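You operate a simulated robot arm through the tools that you are given. There is no shell and no other tool. Be economical: measure what you need, move in short steps, check, and stop when the job is done.

You run a simulated two-armed robot. Do the job below in one go: nothing can be reset, and whatever is moved stays where it is left.

TASK
Shut the tea cupboard door with the red knob. Take the felt pad with a wooden knob and put it in the black tray. Press the stop button two times. Open the post drawer, fetch the white envelope from the inside of the post drawer and set it on the pink folder, then shut the drawer. Fetch the striped pink cartridge and set it on the blue card. Take the green key on the top of the pine table and put it away on the top of the filing cabinet. Take the yellow box of clips and leave it on the top of the printer sideboard. Do these in any order. Set down upright: felt pad with a wooden knob.

It is judged by the outcome, as a careful person would: the job done as asked, and still so three seconds after it is handed in. It fails if anything else is knocked over, pushed out of place, dropped, spilled or broken.

THE ROBOT
Two 7-joint arms with two-finger parallel grippers on one trunk, on a base that drives. Base frame: it is fixed to the floor where the robot stands at the start and does not move with it; the origin is under the middle of the robot, x ahead of it, y to its left, z up. Readings come in m, degrees, newtons and seconds.
The left shoulder is at the start at [0.07, 0.188, 1.194], the right one opposite. With the tool pointing down near the work surface each hand reaches from about 0.1 to 0.58 m from the robot's upright axis, wherever it stands, measured 20 degrees to its own side. Places, roughly: black tray (36x26x5 cm) [0.4, 0.7, 0.5]; blue card [0.75, -1.25, 0.5]; felt pad with a wooden knob (7x10x8 cm) [0.9, 0.6, 0.5]; green key [1.25, -0.75, 0.75]; pink folder [1.25, -3, 0.75]; post drawer [-0.9, -1.2, 0.6]; stop button [-0.8, -0.2, 1]; striped pink cartridge [1, -1.25, 0.75]; tea cupboard door with the red knob [0.4, 0.3, 0.3]; top of the filing cabinet [-0.9, 0.2, 0.7]; top of the printer sideboard [-1, -1, 0.7]; white envelope [-0.75, -1.25, 0.5]; yellow box of clips [1.75, -1, 0.75]. Payload 3.91 kg a hand.
The tool frame of a hand sits at the grasp point between the pads (the TCP): z along the fingers, y along the line on which they close. The tips reach 0.03 m beyond it. The gripper opens to 0.11 m. The fingers are 0.02 m wide and 0.01 m thick; the gripper's body (0.048 by 0.112 m) begins 0.055 m behind the TCP.
Orientation is that of the tool frame in the base frame, as a unit quaternion [x, y, z, w]. With the fingers straight down and closing along the base's y, the tool's x points along the base's -x, its y along +y and its z along -z.

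THE INTERFACE
- The arms move only by the tool apply_moves. It takes "left_deltas", "right_deltas" or both (then of equal length, played together; a hand with none holds still); each is a list that holds one entry, the list of rows, each a list of 7 numbers: the shift along the tool's x, y, z in m, then the turn, a rotation vector about the tool's x, y, z in degrees, then the closure in counts, from 0 (fully open) to 255 (shut). In form: [[[tx, ty, tz, rx, ry, rz, grip], ...]]. A call has 1 to 8 rows; each row shifts and turns the commanded pose from where the row before left it, along the tool's axes as they then stand. A row lasts 0.2 s, in which the tool goes at most 0.05 m and 8.6 degrees; a call with a longer step from one row to the next is refused whole, and so is a gripper value outside its range. A pose out of reach is approached as far as the arm can. The call stops where the force on the tool passes 40 N (or 10 N more than at its start, if that is more) or the arm is blocked; 0.2 s more then pass. The fingers move at their own pace (about 0.072 m/s each) and stop on an object; they squeeze with about 27 N. The grip force told is the motor's: it shows also when the fingers shut on nothing. Time passes only in rows, and 0.2 s behind the last, so rows that do not move let the fingers close. The reply holds the time, the measured pose of the TCP, the force on the tool along the base axes, the opening and the grip force, in the units named above and with some noise, with the torque about the TCP (base axes, N m) and any sound that the robot's microphone picked up.
- Cameras (640 x 400 px; columns grow to the right, rows downward): "scene" is now at [0.1022, -0.0157, 1.3775]; the picture's right is [-0.29, -0.96, 0.00], its down [-0.89, 0.27, -0.36] and it looks along [0.35, -0.11, -0.93] (base axes); focal length 214 px, centre (320, 200). "left" rides on the left gripper at [0.072, -0.017, -0.103] in its tool frame; the picture's right is [0.23, 0.97, 0.00], its down [-0.76, 0.18, -0.62] and it looks along [-0.61, 0.14, 0.78] (tool axes); focal length 222 px, centre (320, 200). "right" rides on the right gripper at [0.072, 0.017, -0.103] in its tool frame; the picture's right is [-0.23, 0.97, 0.00], its down [-0.76, -0.18, -0.62] and it looks along [-0.61, -0.14, 0.78] (tool axes); focal length 222 px, centre (320, 200). There is no depth. A picture from a camera that has moved, and an enlarged one, comes with that camera's place and axes in the base frame and with its lens.
- get_image(camera): a new picture of that camera. It takes no simulated time.
- slide_trunk(by): slides the trunk up (or, below 0, down) by that many m; the arms and the scene camera ride with it, the base frame stays. It gives what a move gives, with no picture.
- drive_base(legs): drives the robot by 1 to 6 legs, each [ahead, turn to the left] in m and degrees, along the robot's own axes; the way and the turn of a leg run together, so that a leg with both is an arc; at most 1.5 m and 180 degrees a leg. The arms and the cameras ride along, it lands a little off, and it stops where it bumps. It gives what a move gives.
- head_to(pan, tilt): turns the head with the scene camera to pan (to the left, within 86 degrees either way) and tilt (down, from -29 to 69), counted from straight ahead of the robot. It gives what a move gives.
- zoom(camera, box): a new picture of the part [left, top, right, bottom] of that camera's present view, enlarged. It takes no simulated time.
- sign_off(): hands the job in; it is judged then, once.

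Go step by step. Nothing tells you exact positions but the pictures and the camera data: compare them with the known pose of the tool, close in by small moves and look again before you grip or let go. The budget is 207 turns and 202 pictures, counting those below and the enlarged ones. Unless the task says otherwise, let go and move clear before handing in, and close with one line.

The tools are called after "Request:" as a command line: name --argument value ..., lists and objects as JSON in quotes. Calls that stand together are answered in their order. apply_moves: Moves the arms, as the interface text tells. Its arguments: {"type":"object","properties":{"left_deltas":{"type":"array"},"right_deltas":{"type":"array"}},"required":[]} The other tools are called the same way: slide_trunk (by) slides the trunk up or down; drive_base (legs) drives the base; head_to (pan, tilt) turns the head that bears the scene camera; get_image (camera) takes a picture; zoom (camera, box) takes an enlarged picture of a part of a camera's view; sign_off () hands the job in.

At the start:

```text
time: 0.0
left_eef_pos: [0.3365, 0.5209, 1.2898]
left_ee_rot: [0.0, 1.0, 0.0, 0.0]
left_wrist_force: [-0.5, -0.1, -0.3]
left_torque: [0.02, 0.01, 0.01]
left_finger_gap: 0.1101
left_grip_force: 0.1
right_eef_pos: [0.4534, 0.0531, 1.2304]
right_ee_rot: [0.0, 1.0, 0.001, -0.001]
right_wrist_force: [0.2, 0.5, -0.2]
right_torque: [0.01, 0.01, 0.0]
right_finger_gap: 0.1102
right_grip_force: 0.1
trunk travel left (down, up): [-0.704, 0.236]
robot x, y, heading: [0.0001, -0.004, 0.0]
head pan, tilt: [-17.1, 68.8]
```

scene: 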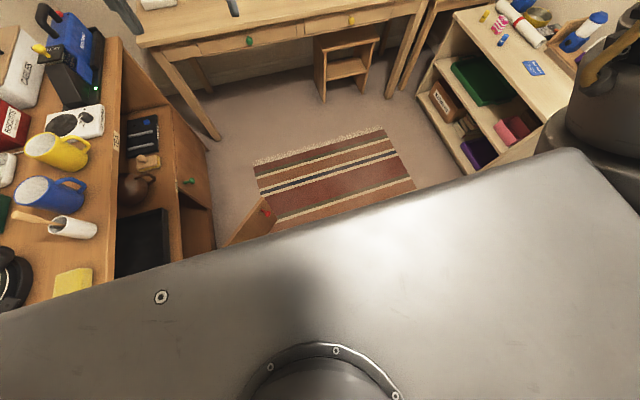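
right: 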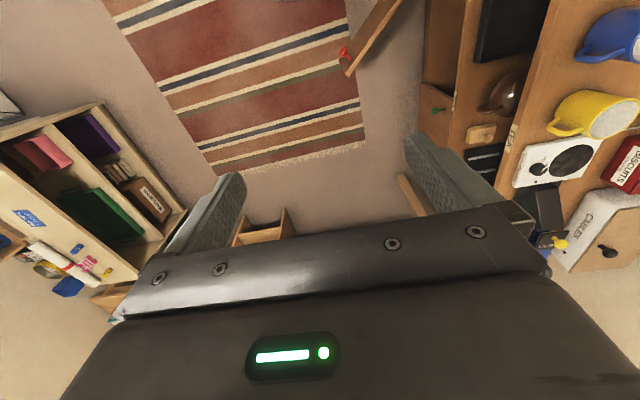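
left: 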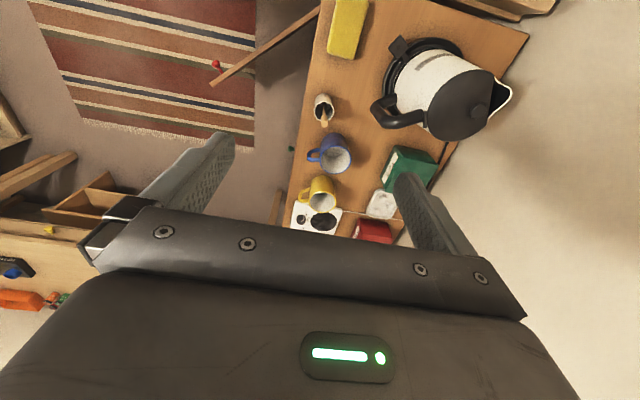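

I see the tea cupboard to the left with an open door bearing a red knob, a table ahead and a shelf to the right. First I look around with the head.

Request:
head_to --pan 45 --tilt 45

Request:
get_image --camera "scene"

Request:
head_to --pan -10 --tilt 35

Request:
get_image --camera "scene"

Request:
head_to --pan -75 --tilt 35

Request:
get_image --camera "scene"

```text
time: 1.3
left_eef_pos: [0.3382, 0.5206, 1.2901]
left_ee_rot: [0.0, 1.0, 0.001, 0.0]
left_wrist_force: [0.3, -0.2, 0.3]
left_torque: [0.01, 0.02, 0.03]
left_finger_gap: 0.1101
left_grip_force: 0.1
right_eef_pos: [0.453, 0.0541, 1.2321]
right_ee_rot: [0.0, 1.0, 0.001, -0.001]
right_wrist_force: [1.1, -0.2, -0.8]
right_torque: [0.0, 0.01, -0.01]
right_finger_gap: 0.1097
right_grip_force: 0.0
trunk travel left (down, up): [-0.704, 0.236]
robot x, y, heading: [-0.0008, -0.0001, -0.2]
head pan, tilt: [45.0, 45.0]
```

```text
198 pictures are left
camera scene: at [0.1063, 0.0582, 1.4063], right [0.71, -0.71, 0.0], down [-0.5, -0.5, -0.71], along [0.5, 0.5, -0.71], focal length 214 px, centre (320, 200)
```

scene: 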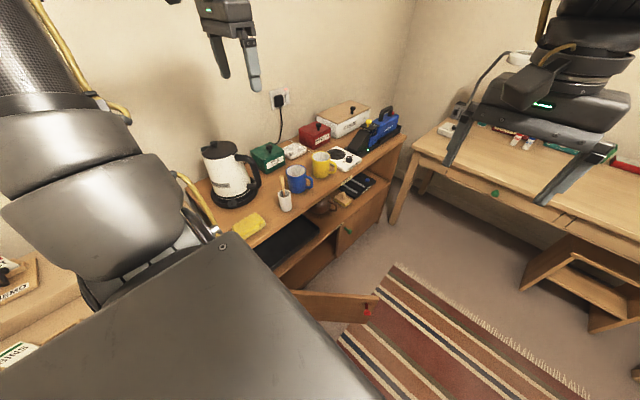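

```text
time: 2.6
left_eef_pos: [0.3376, 0.5204, 1.289]
left_ee_rot: [0.0, 1.0, 0.0, 0.001]
left_wrist_force: [-0.5, -0.1, 0.4]
left_torque: [0.04, -0.03, 0.01]
left_finger_gap: 0.1103
left_grip_force: 0.0
right_eef_pos: [0.4531, 0.0544, 1.2309]
right_ee_rot: [0.001, 1.0, 0.0, 0.0]
right_wrist_force: [-0.4, -0.2, -0.5]
right_torque: [-0.01, 0.02, -0.01]
right_finger_gap: 0.1102
right_grip_force: 0.0
trunk travel left (down, up): [-0.704, 0.236]
robot x, y, heading: [0.0009, -0.0039, -0.2]
head pan, tilt: [-10.0, 35.0]
```

```text
197 pictures are left
camera scene: at [0.1355, -0.0145, 1.4211], right [-0.17, -0.98, 0.0], down [-0.57, 0.1, -0.82], along [0.81, -0.14, -0.57], focal length 214 px, centre (320, 200)
```

scene: 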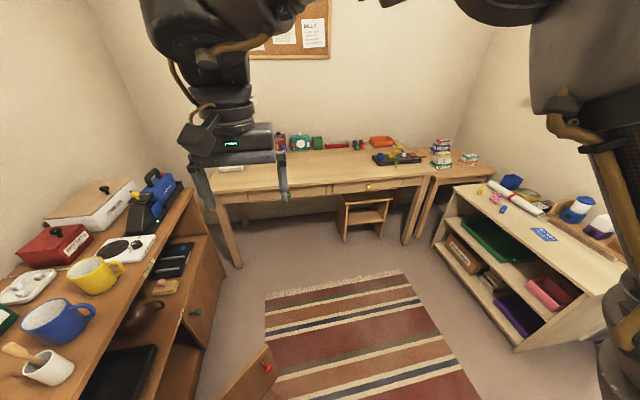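

```text
time: 3.9
left_eef_pos: [0.3368, 0.5199, 1.2891]
left_ee_rot: [0.0, 1.0, 0.0, 0.0]
left_wrist_force: [0.0, 0.3, 0.3]
left_torque: [0.02, 0.02, 0.0]
left_finger_gap: 0.1099
left_grip_force: 0.2
right_eef_pos: [0.4542, 0.0537, 1.2316]
right_ee_rot: [0.0, 1.0, 0.0, 0.001]
right_wrist_force: [0.8, 0.0, 0.1]
right_torque: [0.01, 0.0, -0.03]
right_finger_gap: 0.11
right_grip_force: 0.1
trunk travel left (down, up): [-0.704, 0.236]
robot x, y, heading: [-0.005, -0.0018, -0.0]
head pan, tilt: [-75.0, 35.0]
```

```text
196 pictures are left
camera scene: at [0.0717, -0.0843, 1.4212], right [-0.97, -0.26, 0.0], down [-0.15, 0.55, -0.82], along [0.21, -0.79, -0.57], focal length 214 px, centre (320, 200)
```

scene: 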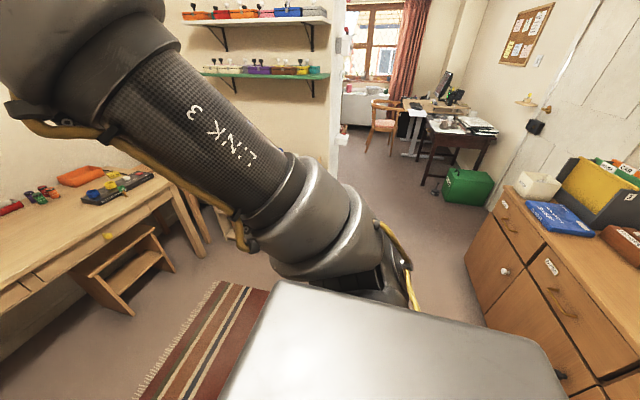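

I zoom in on the tea cupboard to understand its levels.

Request:
head_to --pan 35 --tilt 50

Request:
zoom --camera "scene" --box '[160, 100, 480, 300]'

Request:
head_to --pan -17 --tilt 45

Request:
zoom --camera "scene" --box '[400, 50, 640, 200]'

Request:
zoom --camera "scene" --box '[0, 100, 320, 300]'

```text
time: 5.8
left_eef_pos: [0.3368, 0.5205, 1.2898]
left_ee_rot: [-0.001, 1.0, 0.0, 0.0]
left_wrist_force: [-0.7, 0.1, -0.2]
left_torque: [0.0, 0.0, -0.05]
left_finger_gap: 0.1101
left_grip_force: 0.1
right_eef_pos: [0.4538, 0.0541, 1.2319]
right_ee_rot: [0.0, 1.0, 0.0, 0.001]
right_wrist_force: [-0.6, -0.4, -0.8]
right_torque: [0.01, 0.01, -0.02]
right_finger_gap: 0.11
right_grip_force: 0.1
trunk travel left (down, up): [-0.704, 0.236]
robot x, y, heading: [0.0017, -0.0045, 0.2]
head pan, tilt: [35.0, 50.0]
```

```text
2.00 times, centred on (320, 200) of scene
camera zoom: at [0.1119, 0.0449, 1.3994], right [0.57, -0.82, 0.0], down [-0.63, -0.44, -0.64], along [0.53, 0.37, -0.77], focal length 429 px, centre (320, 200)
```

zoom: 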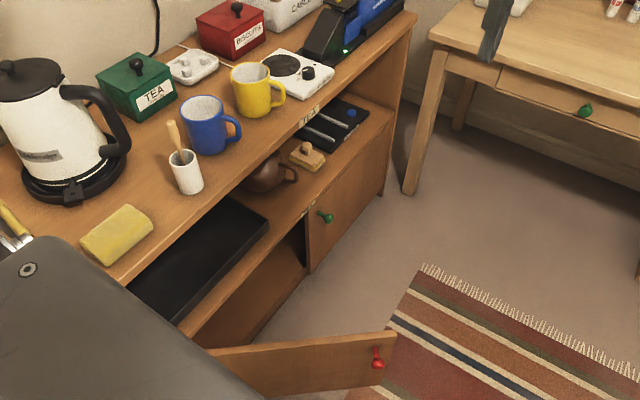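

```text
time: 7.0
left_eef_pos: [0.3373, 0.5202, 1.2908]
left_ee_rot: [-0.001, 1.0, 0.0, 0.0]
left_wrist_force: [-0.5, 0.2, 0.2]
left_torque: [-0.01, 0.01, 0.01]
left_finger_gap: 0.11
left_grip_force: 0.0
right_eef_pos: [0.4547, 0.0551, 1.2316]
right_ee_rot: [0.0, 1.0, 0.001, -0.001]
right_wrist_force: [-0.2, 0.8, -0.3]
right_torque: [-0.02, 0.04, -0.02]
right_finger_gap: 0.11
right_grip_force: 0.0
trunk travel left (down, up): [-0.704, 0.236]
robot x, y, heading: [0.0024, 0.0009, 0.2]
head pan, tilt: [-17.0, 45.0]
```

```text
2.67 times, centred on (520, 125) of scene
camera zoom: at [0.1266, -0.023, 1.4063], right [-0.29, -0.96, 0.0], down [-0.68, 0.21, -0.71], along [0.68, -0.21, -0.71], focal length 572 px, centre (-213, 400)
```

zoom: 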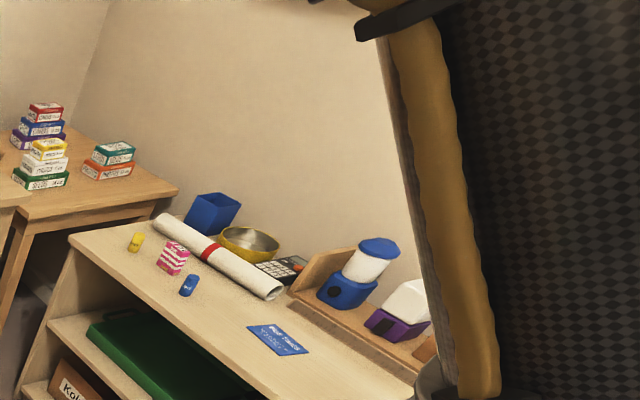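

```text
2.00 times, centred on (160, 200) of scene
camera zoom: at [0.1266, -0.023, 1.4063], right [-0.29, -0.96, 0.0], down [-0.68, 0.21, -0.71], along [0.68, -0.21, -0.71], focal length 429 px, centre (640, 200)
```

zoom: 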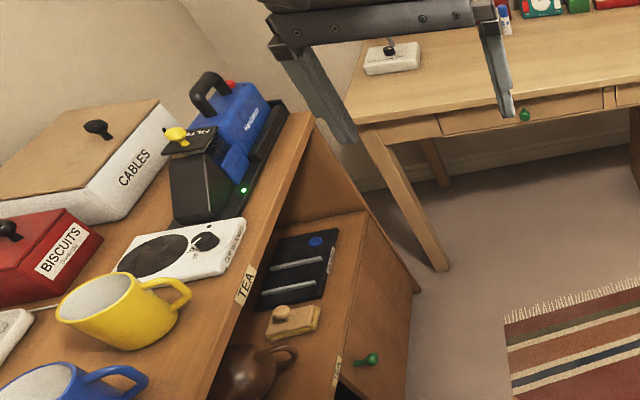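

The felt pad and black tray stand on the open ledge (z≈0.46) under the cupboard's top; the red-knob door juts out from about (0.28, 0.5) to (0.48, 0.14). I bring the left hand off the counter and start lowering it on the outer side of the door.

Request:
apply_moves --left_deltas '[[[0.01, -0.045, 0, 0, 0, 0, 255], [0.01, -0.045, 0, 0, 0, 0, 255], [0.01, -0.045, 0, 0, 0, 0, 255], [0.0, -0.045, 0, 0, 0, 0, 255], [0, -0.045, 0, 0, 0, 0, 255], [0, -0.045, 0, 0, 0, 0, 255], [0, -0.045, 0, 0, 0, 0, 255], [0, -0.045, 0, 0, 0, 0, 255]]]'

Request:
slide_trunk --by -0.3

Request:
head_to --pan 25 --tilt 60

Request:
get_image --camera "scene"

Request:
get_image --camera "left"

```text
time: 8.8
left_eef_pos: [0.3104, 0.228, 1.3029]
left_ee_rot: [0.001, 1.0, -0.002, 0.0]
left_wrist_force: [0.1, -0.8, -0.4]
left_torque: [0.03, 0.0, -0.02]
left_finger_gap: 0.0
left_grip_force: 27.0
left hand out of reach, approached as far as the arm can: row 7, 8
right_eef_pos: [0.4534, 0.0542, 1.2316]
right_ee_rot: [0.0, 1.0, 0.0, 0.0]
right_wrist_force: [0.4, -0.8, -0.1]
right_torque: [0.01, 0.0, -0.08]
right_finger_gap: 0.1102
right_grip_force: 0.0
trunk travel left (down, up): [-0.704, 0.236]
robot x, y, heading: [0.0024, 0.001, -0.0]
head pan, tilt: [-17.0, 45.0]
```

```text
time: 11.8
left_eef_pos: [0.3111, 0.2277, 1.0038]
left_ee_rot: [0.002, 1.0, -0.002, 0.001]
left_wrist_force: [-0.5, 0.9, 0.2]
left_torque: [0.03, -0.01, -0.01]
left_finger_gap: 0.0
left_grip_force: 27.2
right_eef_pos: [0.454, 0.0541, 0.9309]
right_ee_rot: [0.0, 1.0, 0.0, 0.0]
right_wrist_force: [0.5, 0.1, -0.1]
right_torque: [0.01, 0.04, 0.0]
right_finger_gap: 0.11
right_grip_force: 0.0
trunk travel left (down, up): [-0.404, 0.536]
robot x, y, heading: [0.0023, 0.0045, -0.2]
head pan, tilt: [-17.0, 45.0]
```

```text
time: 12.9
left_eef_pos: [0.311, 0.2277, 1.0041]
left_ee_rot: [0.003, 1.0, -0.002, 0.001]
left_wrist_force: [0.5, -0.7, 0.9]
left_torque: [0.02, 0.03, -0.02]
left_finger_gap: 0.0
left_grip_force: 26.8
right_eef_pos: [0.4534, 0.0535, 0.9321]
right_ee_rot: [0.0, 1.0, 0.0, 0.0]
right_wrist_force: [0.4, 0.6, -0.4]
right_torque: [-0.01, 0.04, 0.01]
right_finger_gap: 0.1098
right_grip_force: 0.1
trunk travel left (down, up): [-0.404, 0.536]
robot x, y, heading: [0.0013, 0.0032, -0.0]
head pan, tilt: [25.0, 60.0]
```

```text
192 pictures are left
camera scene: at [0.1092, 0.0287, 1.0869], right [0.42, -0.91, 0.0], down [-0.79, -0.37, -0.5], along [0.45, 0.21, -0.87], focal length 214 px, centre (320, 200)
```

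scene: 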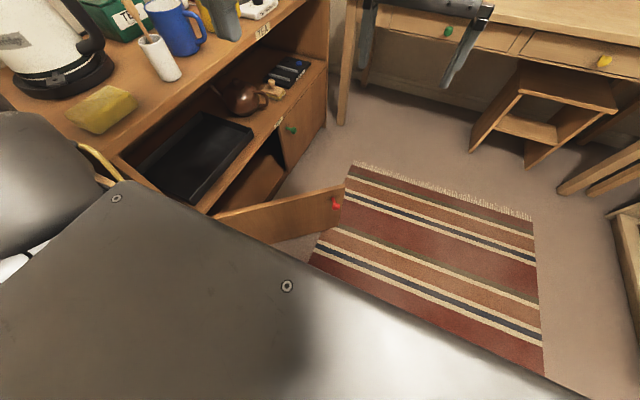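

```text
191 pictures are left
camera left: at [0.2395, 0.2115, 1.1073], right [-0.22, 0.97, 0.0], down [0.76, 0.18, 0.62], along [0.61, 0.14, -0.78], focal length 222 px, centre (320, 200)
```

left: 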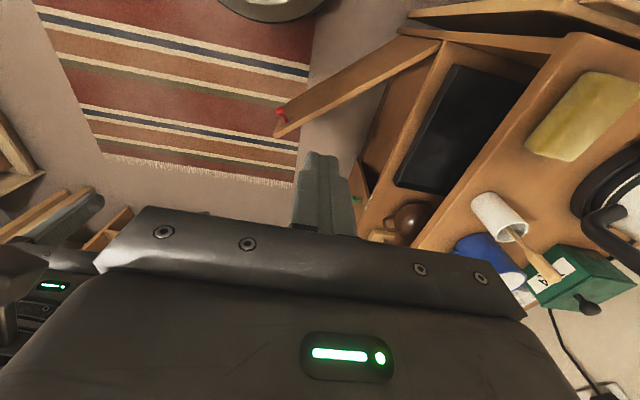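

The door's tip is at about (0.56, 0.13), hinge (0.25, 0.51), top at z≈0.405. I lower the left hand, closed, on its outer side.

Request:
apply_moves --left_deltas '[[[0, 0, 0.045, 0, 0, 0, 255], [0, 0, 0.045, 0, 0, 0, 255], [0, 0, 0.045, 0, 0, 0, 255], [0, 0, 0.045, 0, 0, 0, 255], [0, 0, 0.045, 0, 0, 0, 255], [0, 0, 0.045, 0, 0, 0, 255], [0, 0, 0.045, 0, 0, 0, 255], [0, 0, 0.045, 0, 0, 0, 255]]]'

Request:
get_image --camera "left"

```text
time: 14.7
left_eef_pos: [0.3126, 0.2398, 0.9938]
left_ee_rot: [0.002, 1.0, -0.001, 0.001]
left_wrist_force: [0.4, -0.3, 0.0]
left_torque: [0.0, -0.01, 0.02]
left_finger_gap: 0.0
left_grip_force: 27.2
left hand out of reach, approached as far as the arm can: row 1, 2, 3, 4, 5, 6, 7, 8
right_eef_pos: [0.4536, 0.0537, 0.931]
right_ee_rot: [0.0, 1.0, 0.0, 0.0]
right_wrist_force: [-0.1, 0.3, -0.4]
right_torque: [-0.01, 0.01, 0.01]
right_finger_gap: 0.1099
right_grip_force: 0.1
trunk travel left (down, up): [-0.404, 0.536]
robot x, y, heading: [0.0003, 0.0002, 0.1]
head pan, tilt: [25.0, 60.0]
```

```text
190 pictures are left
camera left: at [0.2414, 0.2255, 1.0978], right [-0.22, 0.97, 0.0], down [0.76, 0.18, 0.62], along [0.61, 0.14, -0.78], focal length 222 px, centre (320, 200)
```

left: 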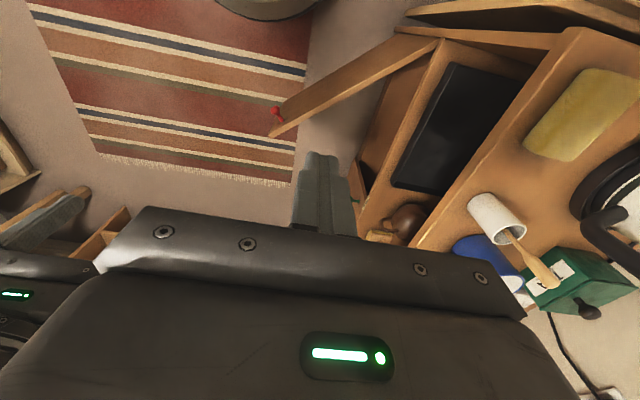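

The left arm is at a joint limit here. I'll move out a bit sideways and forward, then down.

Request:
apply_moves --left_deltas '[[[-0.02, 0.04, 0, 0, 0, 0, 255], [-0.02, 0.04, 0, 0, 0, 0, 255], [-0.02, 0.03, 0.0, 0, 0, 0, 255], [0, 0, 0.045, 0, 0, 0, 255], [0, 0, 0.045, 0, 0, 0, 255], [0, 0, 0.045, 0, 0, 0, 255], [0, 0, 0.045, 0, 0, 0, 255], [0, 0, 0.0, 0, 0, 0, 255]]]'

```text
time: 16.5
left_eef_pos: [0.3739, 0.349, 0.8149]
left_ee_rot: [0.001, 1.0, -0.002, 0.001]
left_wrist_force: [0.3, 0.1, -0.1]
left_torque: [0.0, -0.02, 0.0]
left_finger_gap: 0.0
left_grip_force: 27.1
right_eef_pos: [0.4532, 0.053, 0.9325]
right_ee_rot: [0.0, 1.0, 0.0, 0.0]
right_wrist_force: [0.0, 0.3, -0.1]
right_torque: [0.03, 0.0, -0.01]
right_finger_gap: 0.1099
right_grip_force: 0.1
trunk travel left (down, up): [-0.404, 0.536]
robot x, y, heading: [0.0002, -0.0003, 0.1]
head pan, tilt: [25.0, 60.0]
```

That worked. I continue inward and down, moving the right hand aside.

Request:
apply_moves --left_deltas '[[[0.01, -0.03, 0.03, 0, 0, 0, 255], [0.01, -0.03, 0.03, 0, 0, 0, 255], [0.01, -0.03, 0.03, 0, 0, 0, 255], [0.01, -0.03, 0.03, 0, 0, 0, 255], [0.01, -0.03, 0.035, 0, 0, 0, 255], [0.0, -0.01, 0.045, 0, 0, 0, 255], [0, 0, 0.045, 0, 0, 0, 255], [0, 0, 0.045, 0, 0, 0, 255]]]' --right_deltas '[[[0.02, -0.03, 0, 0, 0, 0, 0], [0.02, -0.03, 0, 0, 0, 0, 0], [0.02, -0.03, 0, 0, 0, 0, 0], [0, -0.03, 0, 0, 0, 0, 0], [0, -0.03, 0, 0, 0, 0, 0], [0, -0.03, 0, 0, 0, 0, 0], [0, -0.03, 0, 0, 0, 0, 0], [0, -0.03, 0, 0, 0, 0, 0]]]'

Request:
get_image --camera "left"

Request:
get_image --camera "scene"

```text
time: 18.3
left_eef_pos: [0.371, 0.3226, 0.5366]
left_ee_rot: [0.002, 1.0, -0.002, 0.001]
left_wrist_force: [-0.6, 0.4, 0.2]
left_torque: [0.02, -0.01, 0.0]
left_finger_gap: 0.0
left_grip_force: 26.8
left hand out of reach, approached as far as the arm can: row 2, 3, 4, 5, 6, 8
right_eef_pos: [0.3933, -0.182, 0.9306]
right_ee_rot: [0.001, 1.0, 0.0, 0.0]
right_wrist_force: [-0.4, -1.1, 0.4]
right_torque: [0.0, -0.03, 0.02]
right_finger_gap: 0.11
right_grip_force: 0.0
right hand out of reach, approached as far as the arm can: row 8
trunk travel left (down, up): [-0.404, 0.536]
robot x, y, heading: [0.0, -0.0024, 0.2]
head pan, tilt: [25.0, 60.0]
```

```text
189 pictures are left
camera left: at [0.2994, 0.3071, 0.6398], right [-0.22, 0.97, 0.0], down [0.76, 0.18, 0.62], along [0.61, 0.14, -0.78], focal length 222 px, centre (320, 200)
```

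left: 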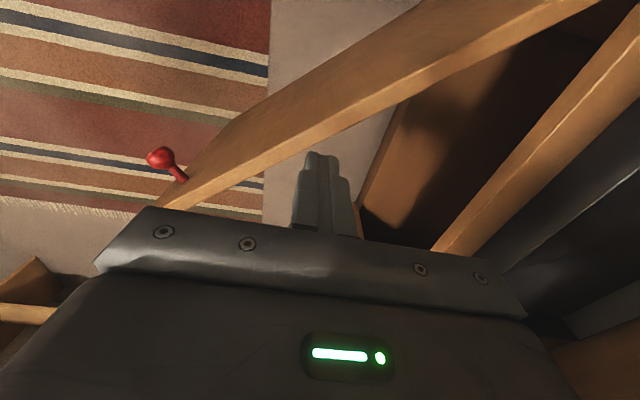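

```text
188 pictures are left
camera scene: at [0.1087, 0.0291, 1.0869], right [0.42, -0.91, 0.0], down [-0.78, -0.37, -0.5], along [0.45, 0.21, -0.87], focal length 214 px, centre (320, 200)
```

scene: 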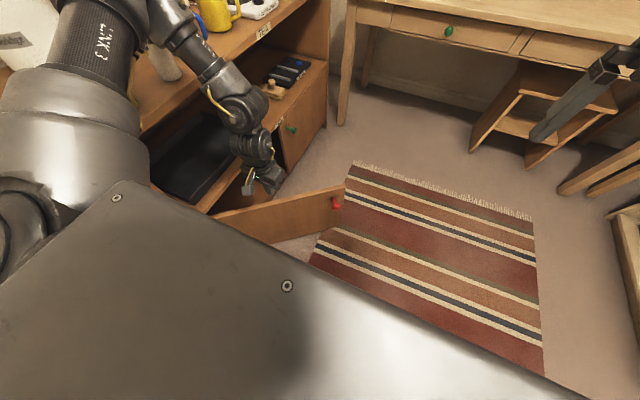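

The hand came down on the wrong side of the door and the low trunk limits the reach. I raise the trunk again (straight up, safe) and will use the right hand from a turned base.

Request:
slide_trunk --by 0.25

Request:
apply_moves --left_deltas '[[[0, 0, -0.045, 0, 0, 0, 255], [0, 0, -0.045, 0, 0, 0, 255], [0, 0, -0.045, 0, 0, 0, 255], [0, 0, -0.045, 0, 0, 0, 255], [0, 0, -0.045, 0, 0, 0, 255], [0, 0, -0.045, 0, 0, 0, 255], [0, 0, -0.045, 0, 0, 0, 255], [0, 0, -0.045, 0, 0, 0, 255]]]' --right_deltas '[[[0, 0, 0.045, 0, 0, 0, 255], [0, 0, 0.045, 0, 0, 0, 255], [0, 0, 0.045, 0, 0, 0, 255], [0, 0, 0.045, 0, 0, 0, 255], [0, 0, 0.045, 0, 0, 0, 255], [0, 0, 0.045, 0, 0, 0, 255], [0, 0, 0.045, 0, 0, 0, 255], [0, 0, 0.045, 0, 0, 0, 255]]]'

Request:
get_image --camera "scene"

```text
time: 20.9
left_eef_pos: [0.3714, 0.3225, 0.7876]
left_ee_rot: [0.002, 1.0, -0.001, 0.001]
left_wrist_force: [-0.2, -0.4, -0.3]
left_torque: [0.01, -0.02, -0.03]
left_finger_gap: 0.0
left_grip_force: 27.1
right_eef_pos: [0.3935, -0.1838, 1.1798]
right_ee_rot: [0.001, 1.0, 0.0, 0.001]
right_wrist_force: [0.4, 0.4, 0.0]
right_torque: [-0.01, -0.04, 0.01]
right_finger_gap: 0.1101
right_grip_force: 0.0
trunk travel left (down, up): [-0.654, 0.286]
robot x, y, heading: [0.0024, -0.0015, 0.1]
head pan, tilt: [25.0, 60.0]
```

```text
time: 22.7
left_eef_pos: [0.3715, 0.319, 1.1487]
left_ee_rot: [0.002, 1.0, -0.002, 0.0]
left_wrist_force: [0.8, 0.6, 0.2]
left_torque: [0.05, 0.0, 0.0]
left_finger_gap: 0.0001
left_grip_force: 27.0
right_eef_pos: [0.391, -0.1802, 0.8189]
right_ee_rot: [0.0, 1.0, 0.002, 0.0]
right_wrist_force: [-0.7, -0.3, -0.3]
right_torque: [0.0, 0.02, 0.0]
right_finger_gap: 0.0002
right_grip_force: 26.9
trunk travel left (down, up): [-0.654, 0.286]
robot x, y, heading: [-0.0007, 0.0025, -0.1]
head pan, tilt: [25.0, 60.0]
```

```text
187 pictures are left
camera scene: at [0.1098, 0.0275, 1.3369], right [0.42, -0.91, 0.0], down [-0.79, -0.37, -0.5], along [0.45, 0.21, -0.87], focal length 214 px, centre (320, 200)
```

scene: 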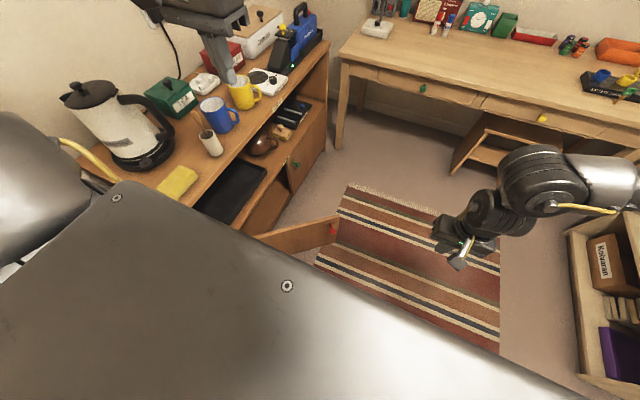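

I lower the right hand at its comfortable place in front of the robot, shut, and then turn the base left so that it faces the door's outer side.

Request:
apply_moves --right_deltas '[[[0, 0, 0.047, 0, 0, 0, 255], [0, 0, 0.047, 0, 0, 0, 255], [0, 0, 0.047, 0, 0, 0, 255], [0, 0, 0.047, 0, 0, 0, 255], [0, 0, 0.047, 0, 0, 0, 255], [0, 0, 0.047, 0, 0, 0, 255], [0, 0, 0.047, 0, 0, 0, 255], [0, 0, 0.047, 0, 0, 0, 255]]]'

Request:
apply_moves --right_deltas '[[[0.01, 0, 0.04, 0, 0, 0, 255], [0.01, 0, 0.03, 0, 0, 0, 255]]]'

Request:
drive_base --legs '[[0, 38]]'

Request:
head_to --pan -5 --tilt 60

Request:
get_image --camera "scene"

Request:
get_image --camera "right"

```text
time: 24.5
left_eef_pos: [0.3716, 0.3204, 1.1467]
left_ee_rot: [0.003, 1.0, -0.001, 0.001]
left_wrist_force: [-0.5, -0.7, 0.3]
left_torque: [0.01, 0.02, -0.01]
left_finger_gap: 0.0
left_grip_force: 27.6
right_eef_pos: [0.3141, -0.0883, 0.5341]
right_ee_rot: [0.004, 1.0, -0.002, 0.002]
right_wrist_force: [0.4, -0.3, 0.2]
right_torque: [0.02, -0.01, -0.02]
right_finger_gap: 0.0003
right_grip_force: 26.8
right hand out of reach, approached as far as the arm can: row 2, 3, 4, 5, 6, 7, 8
trunk travel left (down, up): [-0.654, 0.286]
robot x, y, heading: [-0.0024, -0.0013, -0.1]
head pan, tilt: [25.0, 60.0]
```

```text
time: 25.1
left_eef_pos: [0.3723, 0.3211, 1.1479]
left_ee_rot: [0.003, 1.0, -0.001, 0.001]
left_wrist_force: [-0.1, -0.3, -0.2]
left_torque: [-0.01, -0.02, -0.04]
left_finger_gap: 0.0001
left_grip_force: 27.1
right_eef_pos: [0.2753, -0.0642, 0.4993]
right_ee_rot: [0.002, 1.0, 0.0, 0.001]
right_wrist_force: [-0.3, -0.5, -0.5]
right_torque: [0.02, 0.03, 0.01]
right_finger_gap: 0.0
right_grip_force: 27.8
right hand out of reach, approached as far as the arm can: row 1, 2
trunk travel left (down, up): [-0.654, 0.286]
robot x, y, heading: [0.0005, -0.0008, 0.3]
head pan, tilt: [25.0, 60.0]
```

```text
time: 27.2
left_eef_pos: [0.1057, 0.4803, 1.1462]
left_ee_rot: [-0.313, 0.95, -0.001, 0.001]
left_wrist_force: [-0.5, 0.7, 0.3]
left_torque: [0.0, -0.01, -0.03]
left_finger_gap: 0.0001
left_grip_force: 26.9
right_eef_pos: [0.2589, 0.1117, 0.4981]
right_ee_rot: [-0.312, 0.95, -0.001, 0.001]
right_wrist_force: [-0.2, -0.2, 0.1]
right_torque: [-0.01, 0.0, -0.02]
right_finger_gap: 0.0
right_grip_force: 26.8
trunk travel left (down, up): [-0.654, 0.286]
robot x, y, heading: [-0.0018, 0.0012, 36.9]
head pan, tilt: [25.0, 60.0]
```

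```text
time: 28.2
left_eef_pos: [0.1054, 0.4805, 1.1468]
left_ee_rot: [-0.314, 0.949, -0.001, 0.0]
left_wrist_force: [1.2, 0.1, 0.0]
left_torque: [0.02, 0.0, 0.02]
left_finger_gap: 0.0
left_grip_force: 27.1
right_eef_pos: [0.2588, 0.1129, 0.5001]
right_ee_rot: [-0.313, 0.95, -0.002, 0.001]
right_wrist_force: [0.0, -0.3, -0.3]
right_torque: [-0.01, 0.04, -0.01]
right_finger_gap: 0.0001
right_grip_force: 27.1
trunk travel left (down, up): [-0.654, 0.286]
robot x, y, heading: [0.0004, 0.0026, 36.8]
head pan, tilt: [-5.0, 60.0]
```

```text
186 pictures are left
camera scene: at [0.0954, 0.0657, 1.3368], right [0.53, -0.85, 0.0], down [-0.74, -0.46, -0.5], along [0.42, 0.26, -0.87], focal length 214 px, centre (320, 200)
```

scene: 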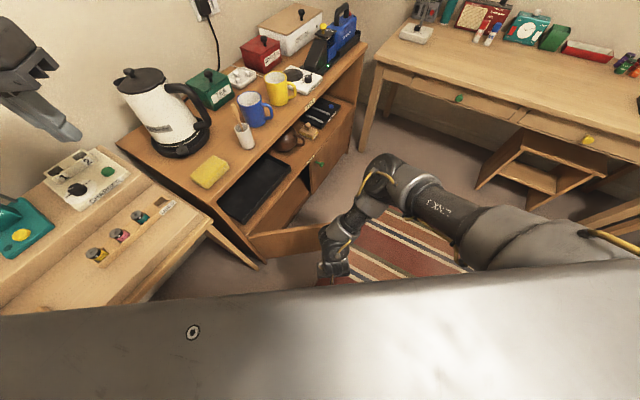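

```text
185 pictures are left
camera right: at [0.1903, 0.0835, 0.6025], right [-0.4, 0.92, 0.0], down [0.72, 0.31, 0.62], along [0.57, 0.25, -0.78], focal length 222 px, centre (320, 200)
```

right: 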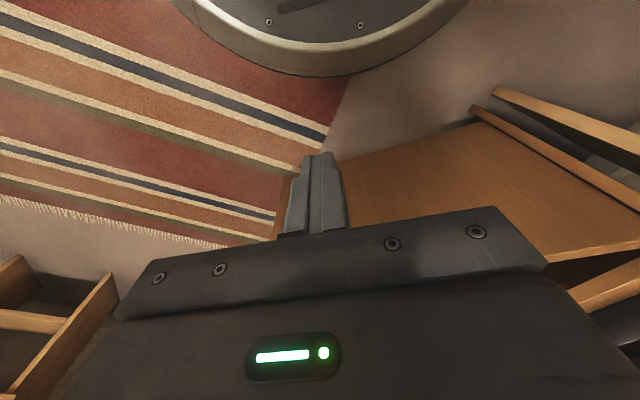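

The right hand is now squarely outside the door. I lower the trunk so the fingers get below the door's top edge and push forward gently.

Request:
slide_trunk --by -0.14

Request:
apply_moves --right_deltas '[[[-0.04, 0, 0, 0, 0, 0, 255], [-0.04, 0, 0, 0, 0, 0, 255], [-0.04, 0, 0, 0, 0, 0, 255], [-0.04, 0, 0, 0, 0, 0, 255], [-0.04, 0, 0, 0, 0, 0, 255], [-0.03, 0, 0, 0, 0, 0, 255]]]'

Request:
get_image --camera "scene"

Request:
get_image --camera "right"

```text
time: 29.8
left_eef_pos: [0.105, 0.4796, 1.007]
left_ee_rot: [-0.314, 0.949, -0.003, 0.001]
left_wrist_force: [0.0, 0.0, -0.1]
left_torque: [-0.03, 0.03, -0.04]
left_finger_gap: 0.0
left_grip_force: 27.7
right_eef_pos: [0.259, 0.1124, 0.3601]
right_ee_rot: [-0.312, 0.95, -0.001, 0.001]
right_wrist_force: [-0.2, 0.0, -0.5]
right_torque: [-0.01, -0.02, 0.01]
right_finger_gap: 0.0004
right_grip_force: 26.9
trunk travel left (down, up): [-0.514, 0.426]
robot x, y, heading: [0.0015, 0.0029, 36.6]
head pan, tilt: [-5.0, 60.0]
```

```text
time: 31.2
left_eef_pos: [0.1057, 0.4814, 1.007]
left_ee_rot: [-0.313, 0.95, -0.002, 0.002]
left_wrist_force: [0.3, -0.5, 0.4]
left_torque: [-0.02, 0.02, 0.01]
left_finger_gap: 0.0
left_grip_force: 26.5
right_eef_pos: [0.3596, 0.2407, 0.4528]
right_ee_rot: [-0.311, 0.95, -0.002, 0.003]
right_wrist_force: [0.1, 0.9, -0.3]
right_torque: [0.01, -0.01, -0.01]
right_finger_gap: 0.0001
right_grip_force: 26.4
right hand out of reach, approached as far as the arm can: row 1, 2, 3, 4, 5, 6
trunk travel left (down, up): [-0.514, 0.426]
robot x, y, heading: [0.0002, 0.0009, 36.8]
head pan, tilt: [-5.0, 60.0]
```

```text
184 pictures are left
camera scene: at [0.0951, 0.0658, 1.1968], right [0.53, -0.85, 0.0], down [-0.74, -0.46, -0.5], along [0.43, 0.26, -0.87], focal length 214 px, centre (320, 200)
```

scene: 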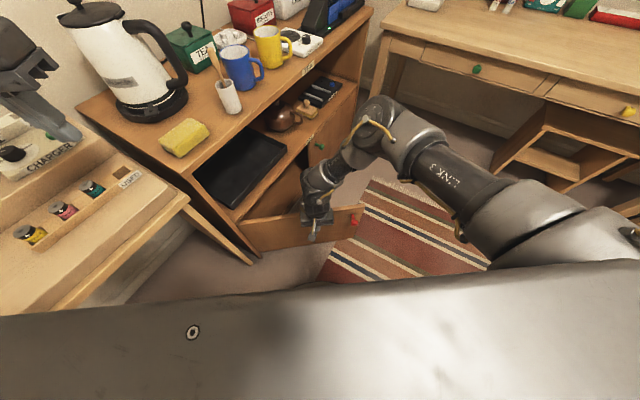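

```text
183 pictures are left
camera right: at [0.2902, 0.2112, 0.5552], right [-0.39, 0.92, 0.0], down [0.72, 0.31, 0.63], along [0.58, 0.24, -0.78], focal length 222 px, centre (320, 200)
```

right: 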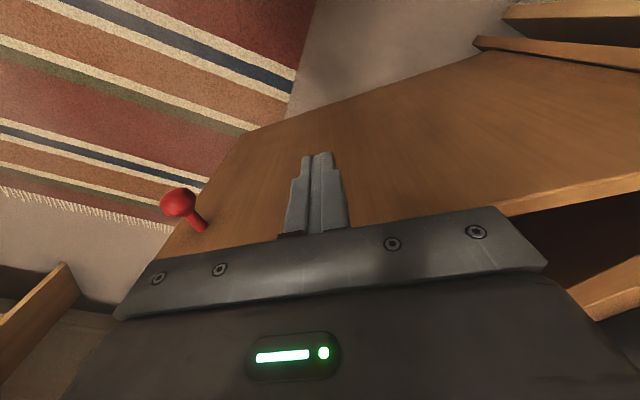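

The arm rose on its reach limit, so I lower the trunk more and then push by driving the base.

Request:
slide_trunk --by -0.12

Request:
drive_base --legs '[[0.2, 0]]'

Request:
get_image --camera "scene"

Request:
get_image --camera "right"

```text
time: 32.7
left_eef_pos: [0.1049, 0.4802, 0.8884]
left_ee_rot: [-0.314, 0.949, -0.001, 0.001]
left_wrist_force: [-0.3, 0.3, 0.1]
left_torque: [0.02, 0.03, -0.04]
left_finger_gap: 0.0
left_grip_force: 26.2
right_eef_pos: [0.3585, 0.2407, 0.3323]
right_ee_rot: [-0.31, 0.951, -0.002, 0.003]
right_wrist_force: [-0.1, 0.9, -0.5]
right_torque: [0.01, 0.01, -0.01]
right_finger_gap: 0.0003
right_grip_force: 27.2
trunk travel left (down, up): [-0.394, 0.546]
robot x, y, heading: [0.0035, 0.0001, 36.8]
head pan, tilt: [-5.0, 60.0]
```

```text
time: 34.4
left_eef_pos: [0.2708, 0.6027, 0.8865]
left_ee_rot: [-0.314, 0.949, -0.001, 0.001]
left_wrist_force: [-0.1, -0.3, -0.4]
left_torque: [-0.06, 0.01, 0.0]
left_finger_gap: 0.0
left_grip_force: 27.3
right_eef_pos: [0.5232, 0.364, 0.3321]
right_ee_rot: [-0.311, 0.951, -0.001, 0.001]
right_wrist_force: [0.7, -0.7, -1.1]
right_torque: [-0.02, -0.01, 0.0]
right_finger_gap: 0.0
right_grip_force: 26.9
trunk travel left (down, up): [-0.394, 0.546]
robot x, y, heading: [0.1628, 0.1257, 36.9]
head pan, tilt: [-5.0, 60.0]
```

```text
182 pictures are left
camera scene: at [0.2604, 0.1889, 1.0767], right [0.53, -0.85, 0.0], down [-0.74, -0.46, -0.5], along [0.42, 0.26, -0.87], focal length 214 px, centre (320, 200)
```

scene: 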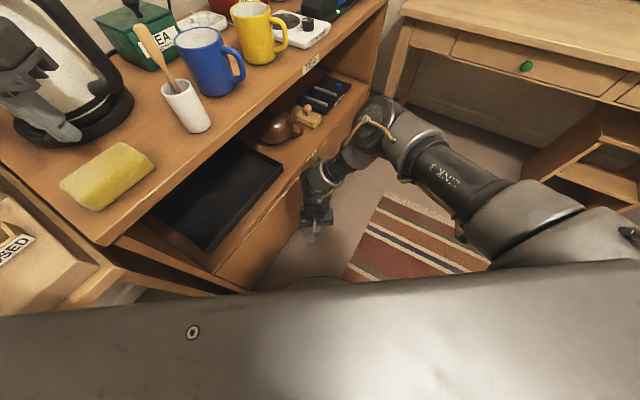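

```text
181 pictures are left
camera right: at [0.4548, 0.3336, 0.4345], right [-0.39, 0.92, 0.0], down [0.72, 0.31, 0.63], along [0.58, 0.24, -0.78], focal length 222 px, centre (320, 200)
```

right: 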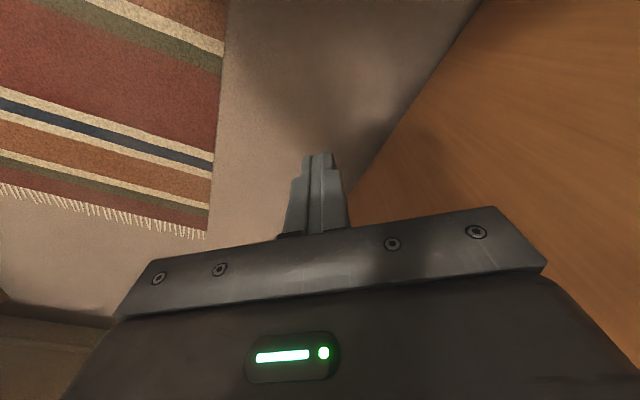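

The door has swung, perhaps shut. The left hand is near the kettle, so I raise the trunk and back out, then check the door.

Request:
slide_trunk --by 0.3

Request:
drive_base --legs '[[-0.25, 0]]'

Request:
get_image --camera "scene"

```text
time: 37.4
left_eef_pos: [0.2713, 0.6033, 1.1869]
left_ee_rot: [-0.314, 0.949, -0.002, 0.001]
left_wrist_force: [-0.3, 0.0, 0.3]
left_torque: [0.02, 0.01, 0.03]
left_finger_gap: 0.0
left_grip_force: 27.0
right_eef_pos: [0.5235, 0.3632, 0.6322]
right_ee_rot: [-0.311, 0.95, 0.0, 0.003]
right_wrist_force: [-0.1, 0.7, -0.2]
right_torque: [0.01, -0.03, -0.04]
right_finger_gap: 0.0
right_grip_force: 26.5
trunk travel left (down, up): [-0.694, 0.246]
robot x, y, heading: [0.1643, 0.1226, 36.8]
head pan, tilt: [-5.0, 60.0]
```

```text
time: 39.2
left_eef_pos: [0.0731, 0.4525, 1.188]
left_ee_rot: [-0.311, 0.951, -0.002, 0.001]
left_wrist_force: [0.3, -0.3, 0.4]
left_torque: [-0.02, 0.0, 0.01]
left_finger_gap: 0.0
left_grip_force: 27.2
right_eef_pos: [0.3244, 0.2115, 0.6336]
right_ee_rot: [-0.307, 0.952, -0.002, 0.002]
right_wrist_force: [0.2, 1.3, -0.8]
right_torque: [0.02, -0.02, 0.03]
right_finger_gap: 0.0001
right_grip_force: 27.2
trunk travel left (down, up): [-0.694, 0.246]
robot x, y, heading: [-0.0366, -0.0245, 36.4]
head pan, tilt: [-5.0, 60.0]
```

```text
180 pictures are left
camera scene: at [0.0596, 0.0391, 1.3768], right [0.52, -0.85, 0.0], down [-0.74, -0.45, -0.5], along [0.43, 0.26, -0.87], focal length 214 px, centre (320, 200)
```

scene: 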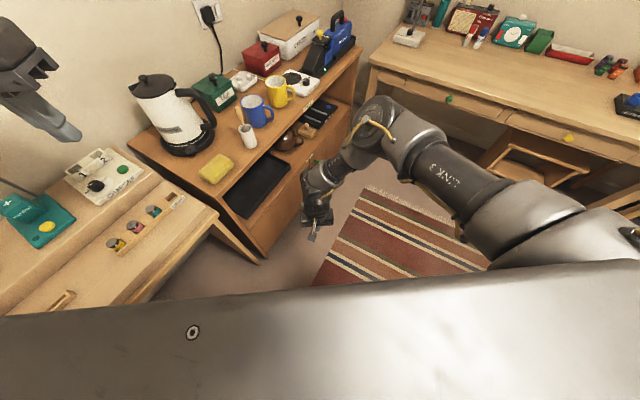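

The hand hides the door's edge; I move the right arm up and aside to look.

Request:
apply_moves --right_deltas '[[[0, -0.02, -0.04, 0, 0, 0, 255], [0, -0.02, -0.04, 0, 0, 0, 255], [0, -0.02, -0.04, 0, 0, 0, 255], [0, -0.02, -0.04, 0, 0, 0, 255], [0, -0.02, -0.04, 0, 0, 0, 255], [0, -0.02, -0.04, 0, 0, 0, 255], [0, -0.02, -0.04, 0, 0, 0, 255], [0, -0.02, -0.04, 0, 0, 0, 255]]]'

Request:
get_image --camera "scene"

```text
time: 41.0
left_eef_pos: [0.073, 0.4512, 1.1876]
left_ee_rot: [-0.31, 0.951, -0.002, 0.0]
left_wrist_force: [0.0, 0.3, 0.3]
left_torque: [0.01, 0.01, 0.04]
left_finger_gap: 0.0
left_grip_force: 26.9
right_eef_pos: [0.4145, 0.0812, 0.9537]
right_ee_rot: [-0.307, 0.952, -0.001, 0.001]
right_wrist_force: [0.6, 0.0, -0.1]
right_torque: [0.0, 0.01, -0.01]
right_finger_gap: 0.0002
right_grip_force: 27.2
trunk travel left (down, up): [-0.694, 0.246]
robot x, y, heading: [-0.0361, -0.0266, 36.4]
head pan, tilt: [-5.0, 60.0]
```

```text
179 pictures are left
camera scene: at [0.0591, 0.0371, 1.3769], right [0.52, -0.85, 0.0], down [-0.74, -0.45, -0.5], along [0.43, 0.26, -0.87], focal length 214 px, centre (320, 200)
```

scene: 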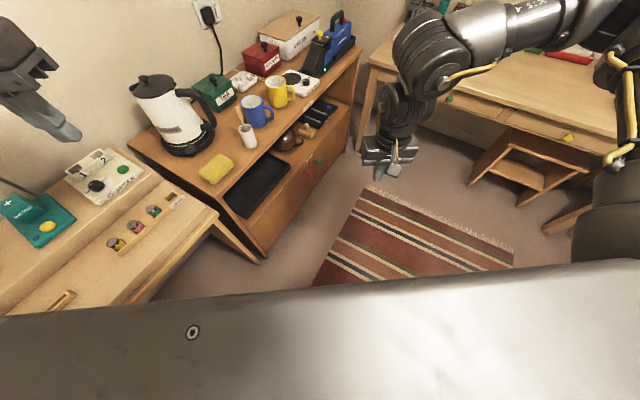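

Request:
zoom --camera "scene" --box '[200, 100, 380, 280]'

```text
2.22 times, centred on (290, 190) of scene
camera zoom: at [0.0591, 0.0371, 1.3769], right [0.52, -0.85, 0.0], down [-0.74, -0.45, -0.5], along [0.43, 0.26, -0.87], focal length 477 px, centre (387, 222)
```

zoom: 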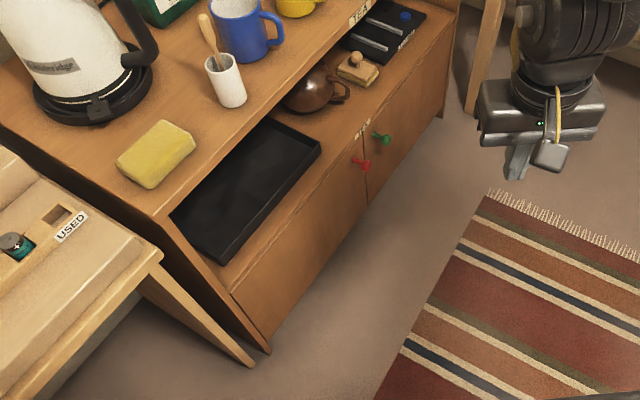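

The red-knob door is shut. The cupboard's top is at z≈0.755 with its front at y≈0.51, the ledge at z≈0.45, the pad at about (0.84, 0.60) and the tray spans x 0.24–0.59, y 0.54–0.8. I drive to face the pad.

Request:
drive_base --legs '[[0, -36.4], [0.68, 0], [0, 90]]'

Request:
head_to --pan -10 --tilt 55

Request:
get_image --camera "scene"

```text
time: 50.4
left_eef_pos: [0.3247, 0.3433, 1.189]
left_ee_rot: [0.72, -0.694, 0.0, -0.001]
left_wrist_force: [0.7, -0.6, -0.5]
left_torque: [-0.01, -0.01, 0.03]
left_finger_gap: 0.0
left_grip_force: 26.5
right_eef_pos: [0.8219, 0.4178, 0.9539]
right_ee_rot: [0.717, -0.697, -0.001, -0.002]
right_wrist_force: [0.0, -0.2, -0.1]
right_torque: [-0.01, -0.02, 0.01]
right_finger_gap: 0.0001
right_grip_force: 26.8
trunk travel left (down, up): [-0.694, 0.246]
robot x, y, heading: [0.6575, -0.0126, 92.3]
head pan, tilt: [-5.0, 60.0]
```

```text
time: 51.0
left_eef_pos: [0.3255, 0.3427, 1.1873]
left_ee_rot: [0.72, -0.694, 0.001, -0.001]
left_wrist_force: [0.1, 0.8, -0.4]
left_torque: [-0.03, 0.02, -0.04]
left_finger_gap: 0.0002
left_grip_force: 27.0
right_eef_pos: [0.8231, 0.4191, 0.9533]
right_ee_rot: [0.717, -0.697, 0.001, -0.002]
right_wrist_force: [-0.5, 0.4, -0.7]
right_torque: [-0.01, -0.01, 0.01]
right_finger_gap: 0.0002
right_grip_force: 26.8
trunk travel left (down, up): [-0.694, 0.246]
robot x, y, heading: [0.6591, -0.0149, 92.5]
head pan, tilt: [-10.0, 55.0]
```

```text
177 pictures are left
camera scene: at [0.6664, 0.1063, 1.3829], right [0.99, -0.13, 0.0], down [-0.11, -0.81, -0.57], along [0.08, 0.57, -0.82], focal length 214 px, centre (320, 200)
```

scene: 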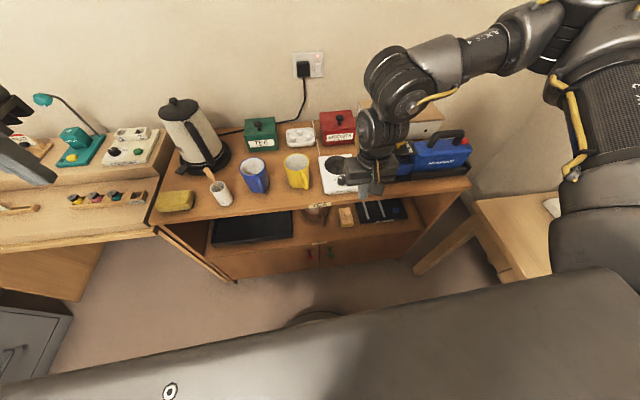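

I retract the right hand, then tilt it 45° so the fingers point forward and down, and open it.

Request:
apply_moves --right_deltas '[[[0.045, 0, 0, 0, 0, 0, 100], [0.045, 0, 0, 0, 0, 0, 100], [0.045, 0, 0, 0, -5, 0, 100], [0, 0, 0, 0, -8, 0, 100], [0, 0, 0, 0, -8, 0, 100], [0, 0, 0, 0, -8, 0, 100], [0, 0, 0, 0, -8, 0, 100], [0, 0, 0, 0, -8, 0, 100]]]'

Request:
get_image --camera "scene"

Request:
get_image --camera "right"

```text
time: 52.8
left_eef_pos: [0.3245, 0.3425, 1.1873]
left_ee_rot: [0.72, -0.694, 0.001, -0.002]
left_wrist_force: [0.0, 0.9, -0.2]
left_torque: [0.05, -0.01, -0.01]
left_finger_gap: 0.0
left_grip_force: 26.5
right_eef_pos: [0.8149, 0.3299, 0.9508]
right_ee_rot: [0.733, -0.681, 0.006, 0.004]
right_wrist_force: [0.4, 0.2, 0.3]
right_torque: [0.0, 0.0, 0.0]
right_finger_gap: 0.0668
right_grip_force: 0.0
right hand out of reach, approached as far as the arm can: row 2, 3, 4, 5, 6, 7, 8
trunk travel left (down, up): [-0.694, 0.246]
robot x, y, heading: [0.661, -0.0153, 92.1]
head pan, tilt: [-10.0, 55.0]
```

```text
176 pictures are left
camera scene: at [0.666, 0.1062, 1.3829], right [0.99, -0.14, 0.0], down [-0.11, -0.81, -0.57], along [0.08, 0.57, -0.82], focal length 214 px, centre (320, 200)
```

scene: 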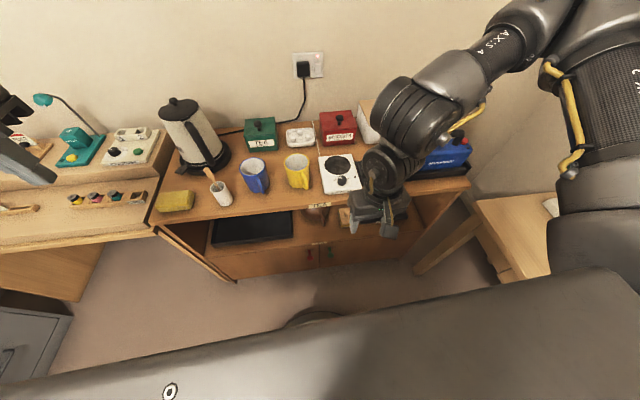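

```text
175 pictures are left
camera right: at [0.8032, 0.258, 1.0549], right [-0.99, 0.16, -0.01], down [0.12, 0.78, 0.61], along [0.1, 0.61, -0.79], focal length 222 px, centre (320, 200)
```

right: 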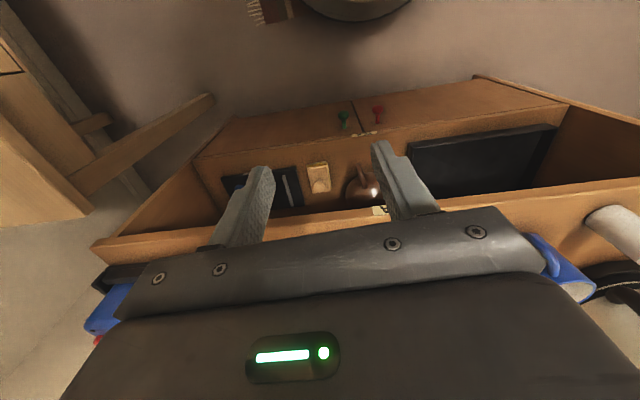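

The arm is folded too tightly this close. I back the base off 0.2 m and reach out further while tilting the hand.

Request:
drive_base --legs '[[-0.22, -2]]'

Request:
apply_moves --right_deltas '[[[-0.04, 0, 0, 0, 0, 0, 100], [-0.04, 0, 0, 0, 0, 0, 100], [-0.04, 0, 0, 0, -8, 0, 100], [-0.01, 0, 0, 0, -8, 0, 100], [0, 0, 0, 0, -8, 0, 100], [0, 0, 0, 0, -8, 0, 100], [0, 0, 0, 0, -8, 0, 100], [0, 0, 0, 0, -5, 0, 100]]]'

Request:
get_image --camera "scene"

```text
time: 54.5
left_eef_pos: [0.3416, 0.1404, 1.1878]
left_ee_rot: [-0.707, 0.708, -0.001, 0.001]
left_wrist_force: [0.2, 0.1, -0.6]
left_torque: [0.01, 0.03, 0.02]
left_finger_gap: 0.0001
left_grip_force: 26.6
right_eef_pos: [0.8325, 0.1084, 0.9506]
right_ee_rot: [0.72, -0.694, 0.006, 0.004]
right_wrist_force: [0.5, -0.4, 0.7]
right_torque: [-0.03, 0.01, 0.0]
right_finger_gap: 0.067
right_grip_force: 0.1
trunk travel left (down, up): [-0.694, 0.246]
robot x, y, heading: [0.6661, -0.2337, 90.0]
head pan, tilt: [-10.0, 55.0]
```

```text
time: 56.3
left_eef_pos: [0.3412, 0.1391, 1.1868]
left_ee_rot: [-0.707, 0.707, -0.002, 0.001]
left_wrist_force: [0.1, -0.9, -0.2]
left_torque: [-0.03, -0.01, -0.04]
left_finger_gap: 0.0
left_grip_force: 26.9
right_eef_pos: [0.8265, 0.2372, 0.9514]
right_ee_rot: [0.667, -0.642, -0.272, -0.262]
right_wrist_force: [-0.4, -0.2, 0.2]
right_torque: [0.03, -0.03, -0.02]
right_finger_gap: 0.067
right_grip_force: 0.0
trunk travel left (down, up): [-0.694, 0.246]
robot x, y, heading: [0.6666, -0.2291, 90.3]
head pan, tilt: [-10.0, 55.0]
```

```text
174 pictures are left
camera scene: at [0.6739, -0.1104, 1.383], right [0.99, -0.17, 0.0], down [-0.14, -0.81, -0.57], along [0.1, 0.57, -0.82], focal length 214 px, centre (320, 200)
```

scene: 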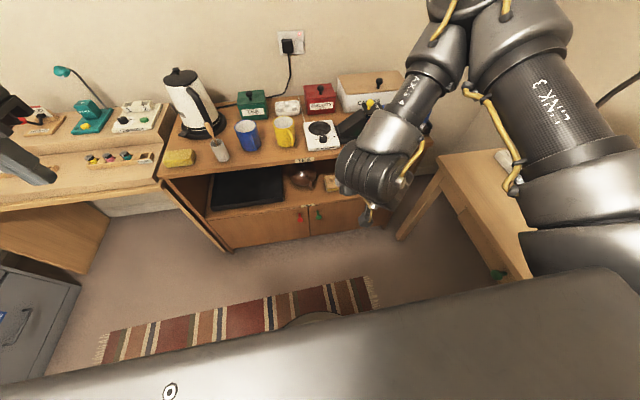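

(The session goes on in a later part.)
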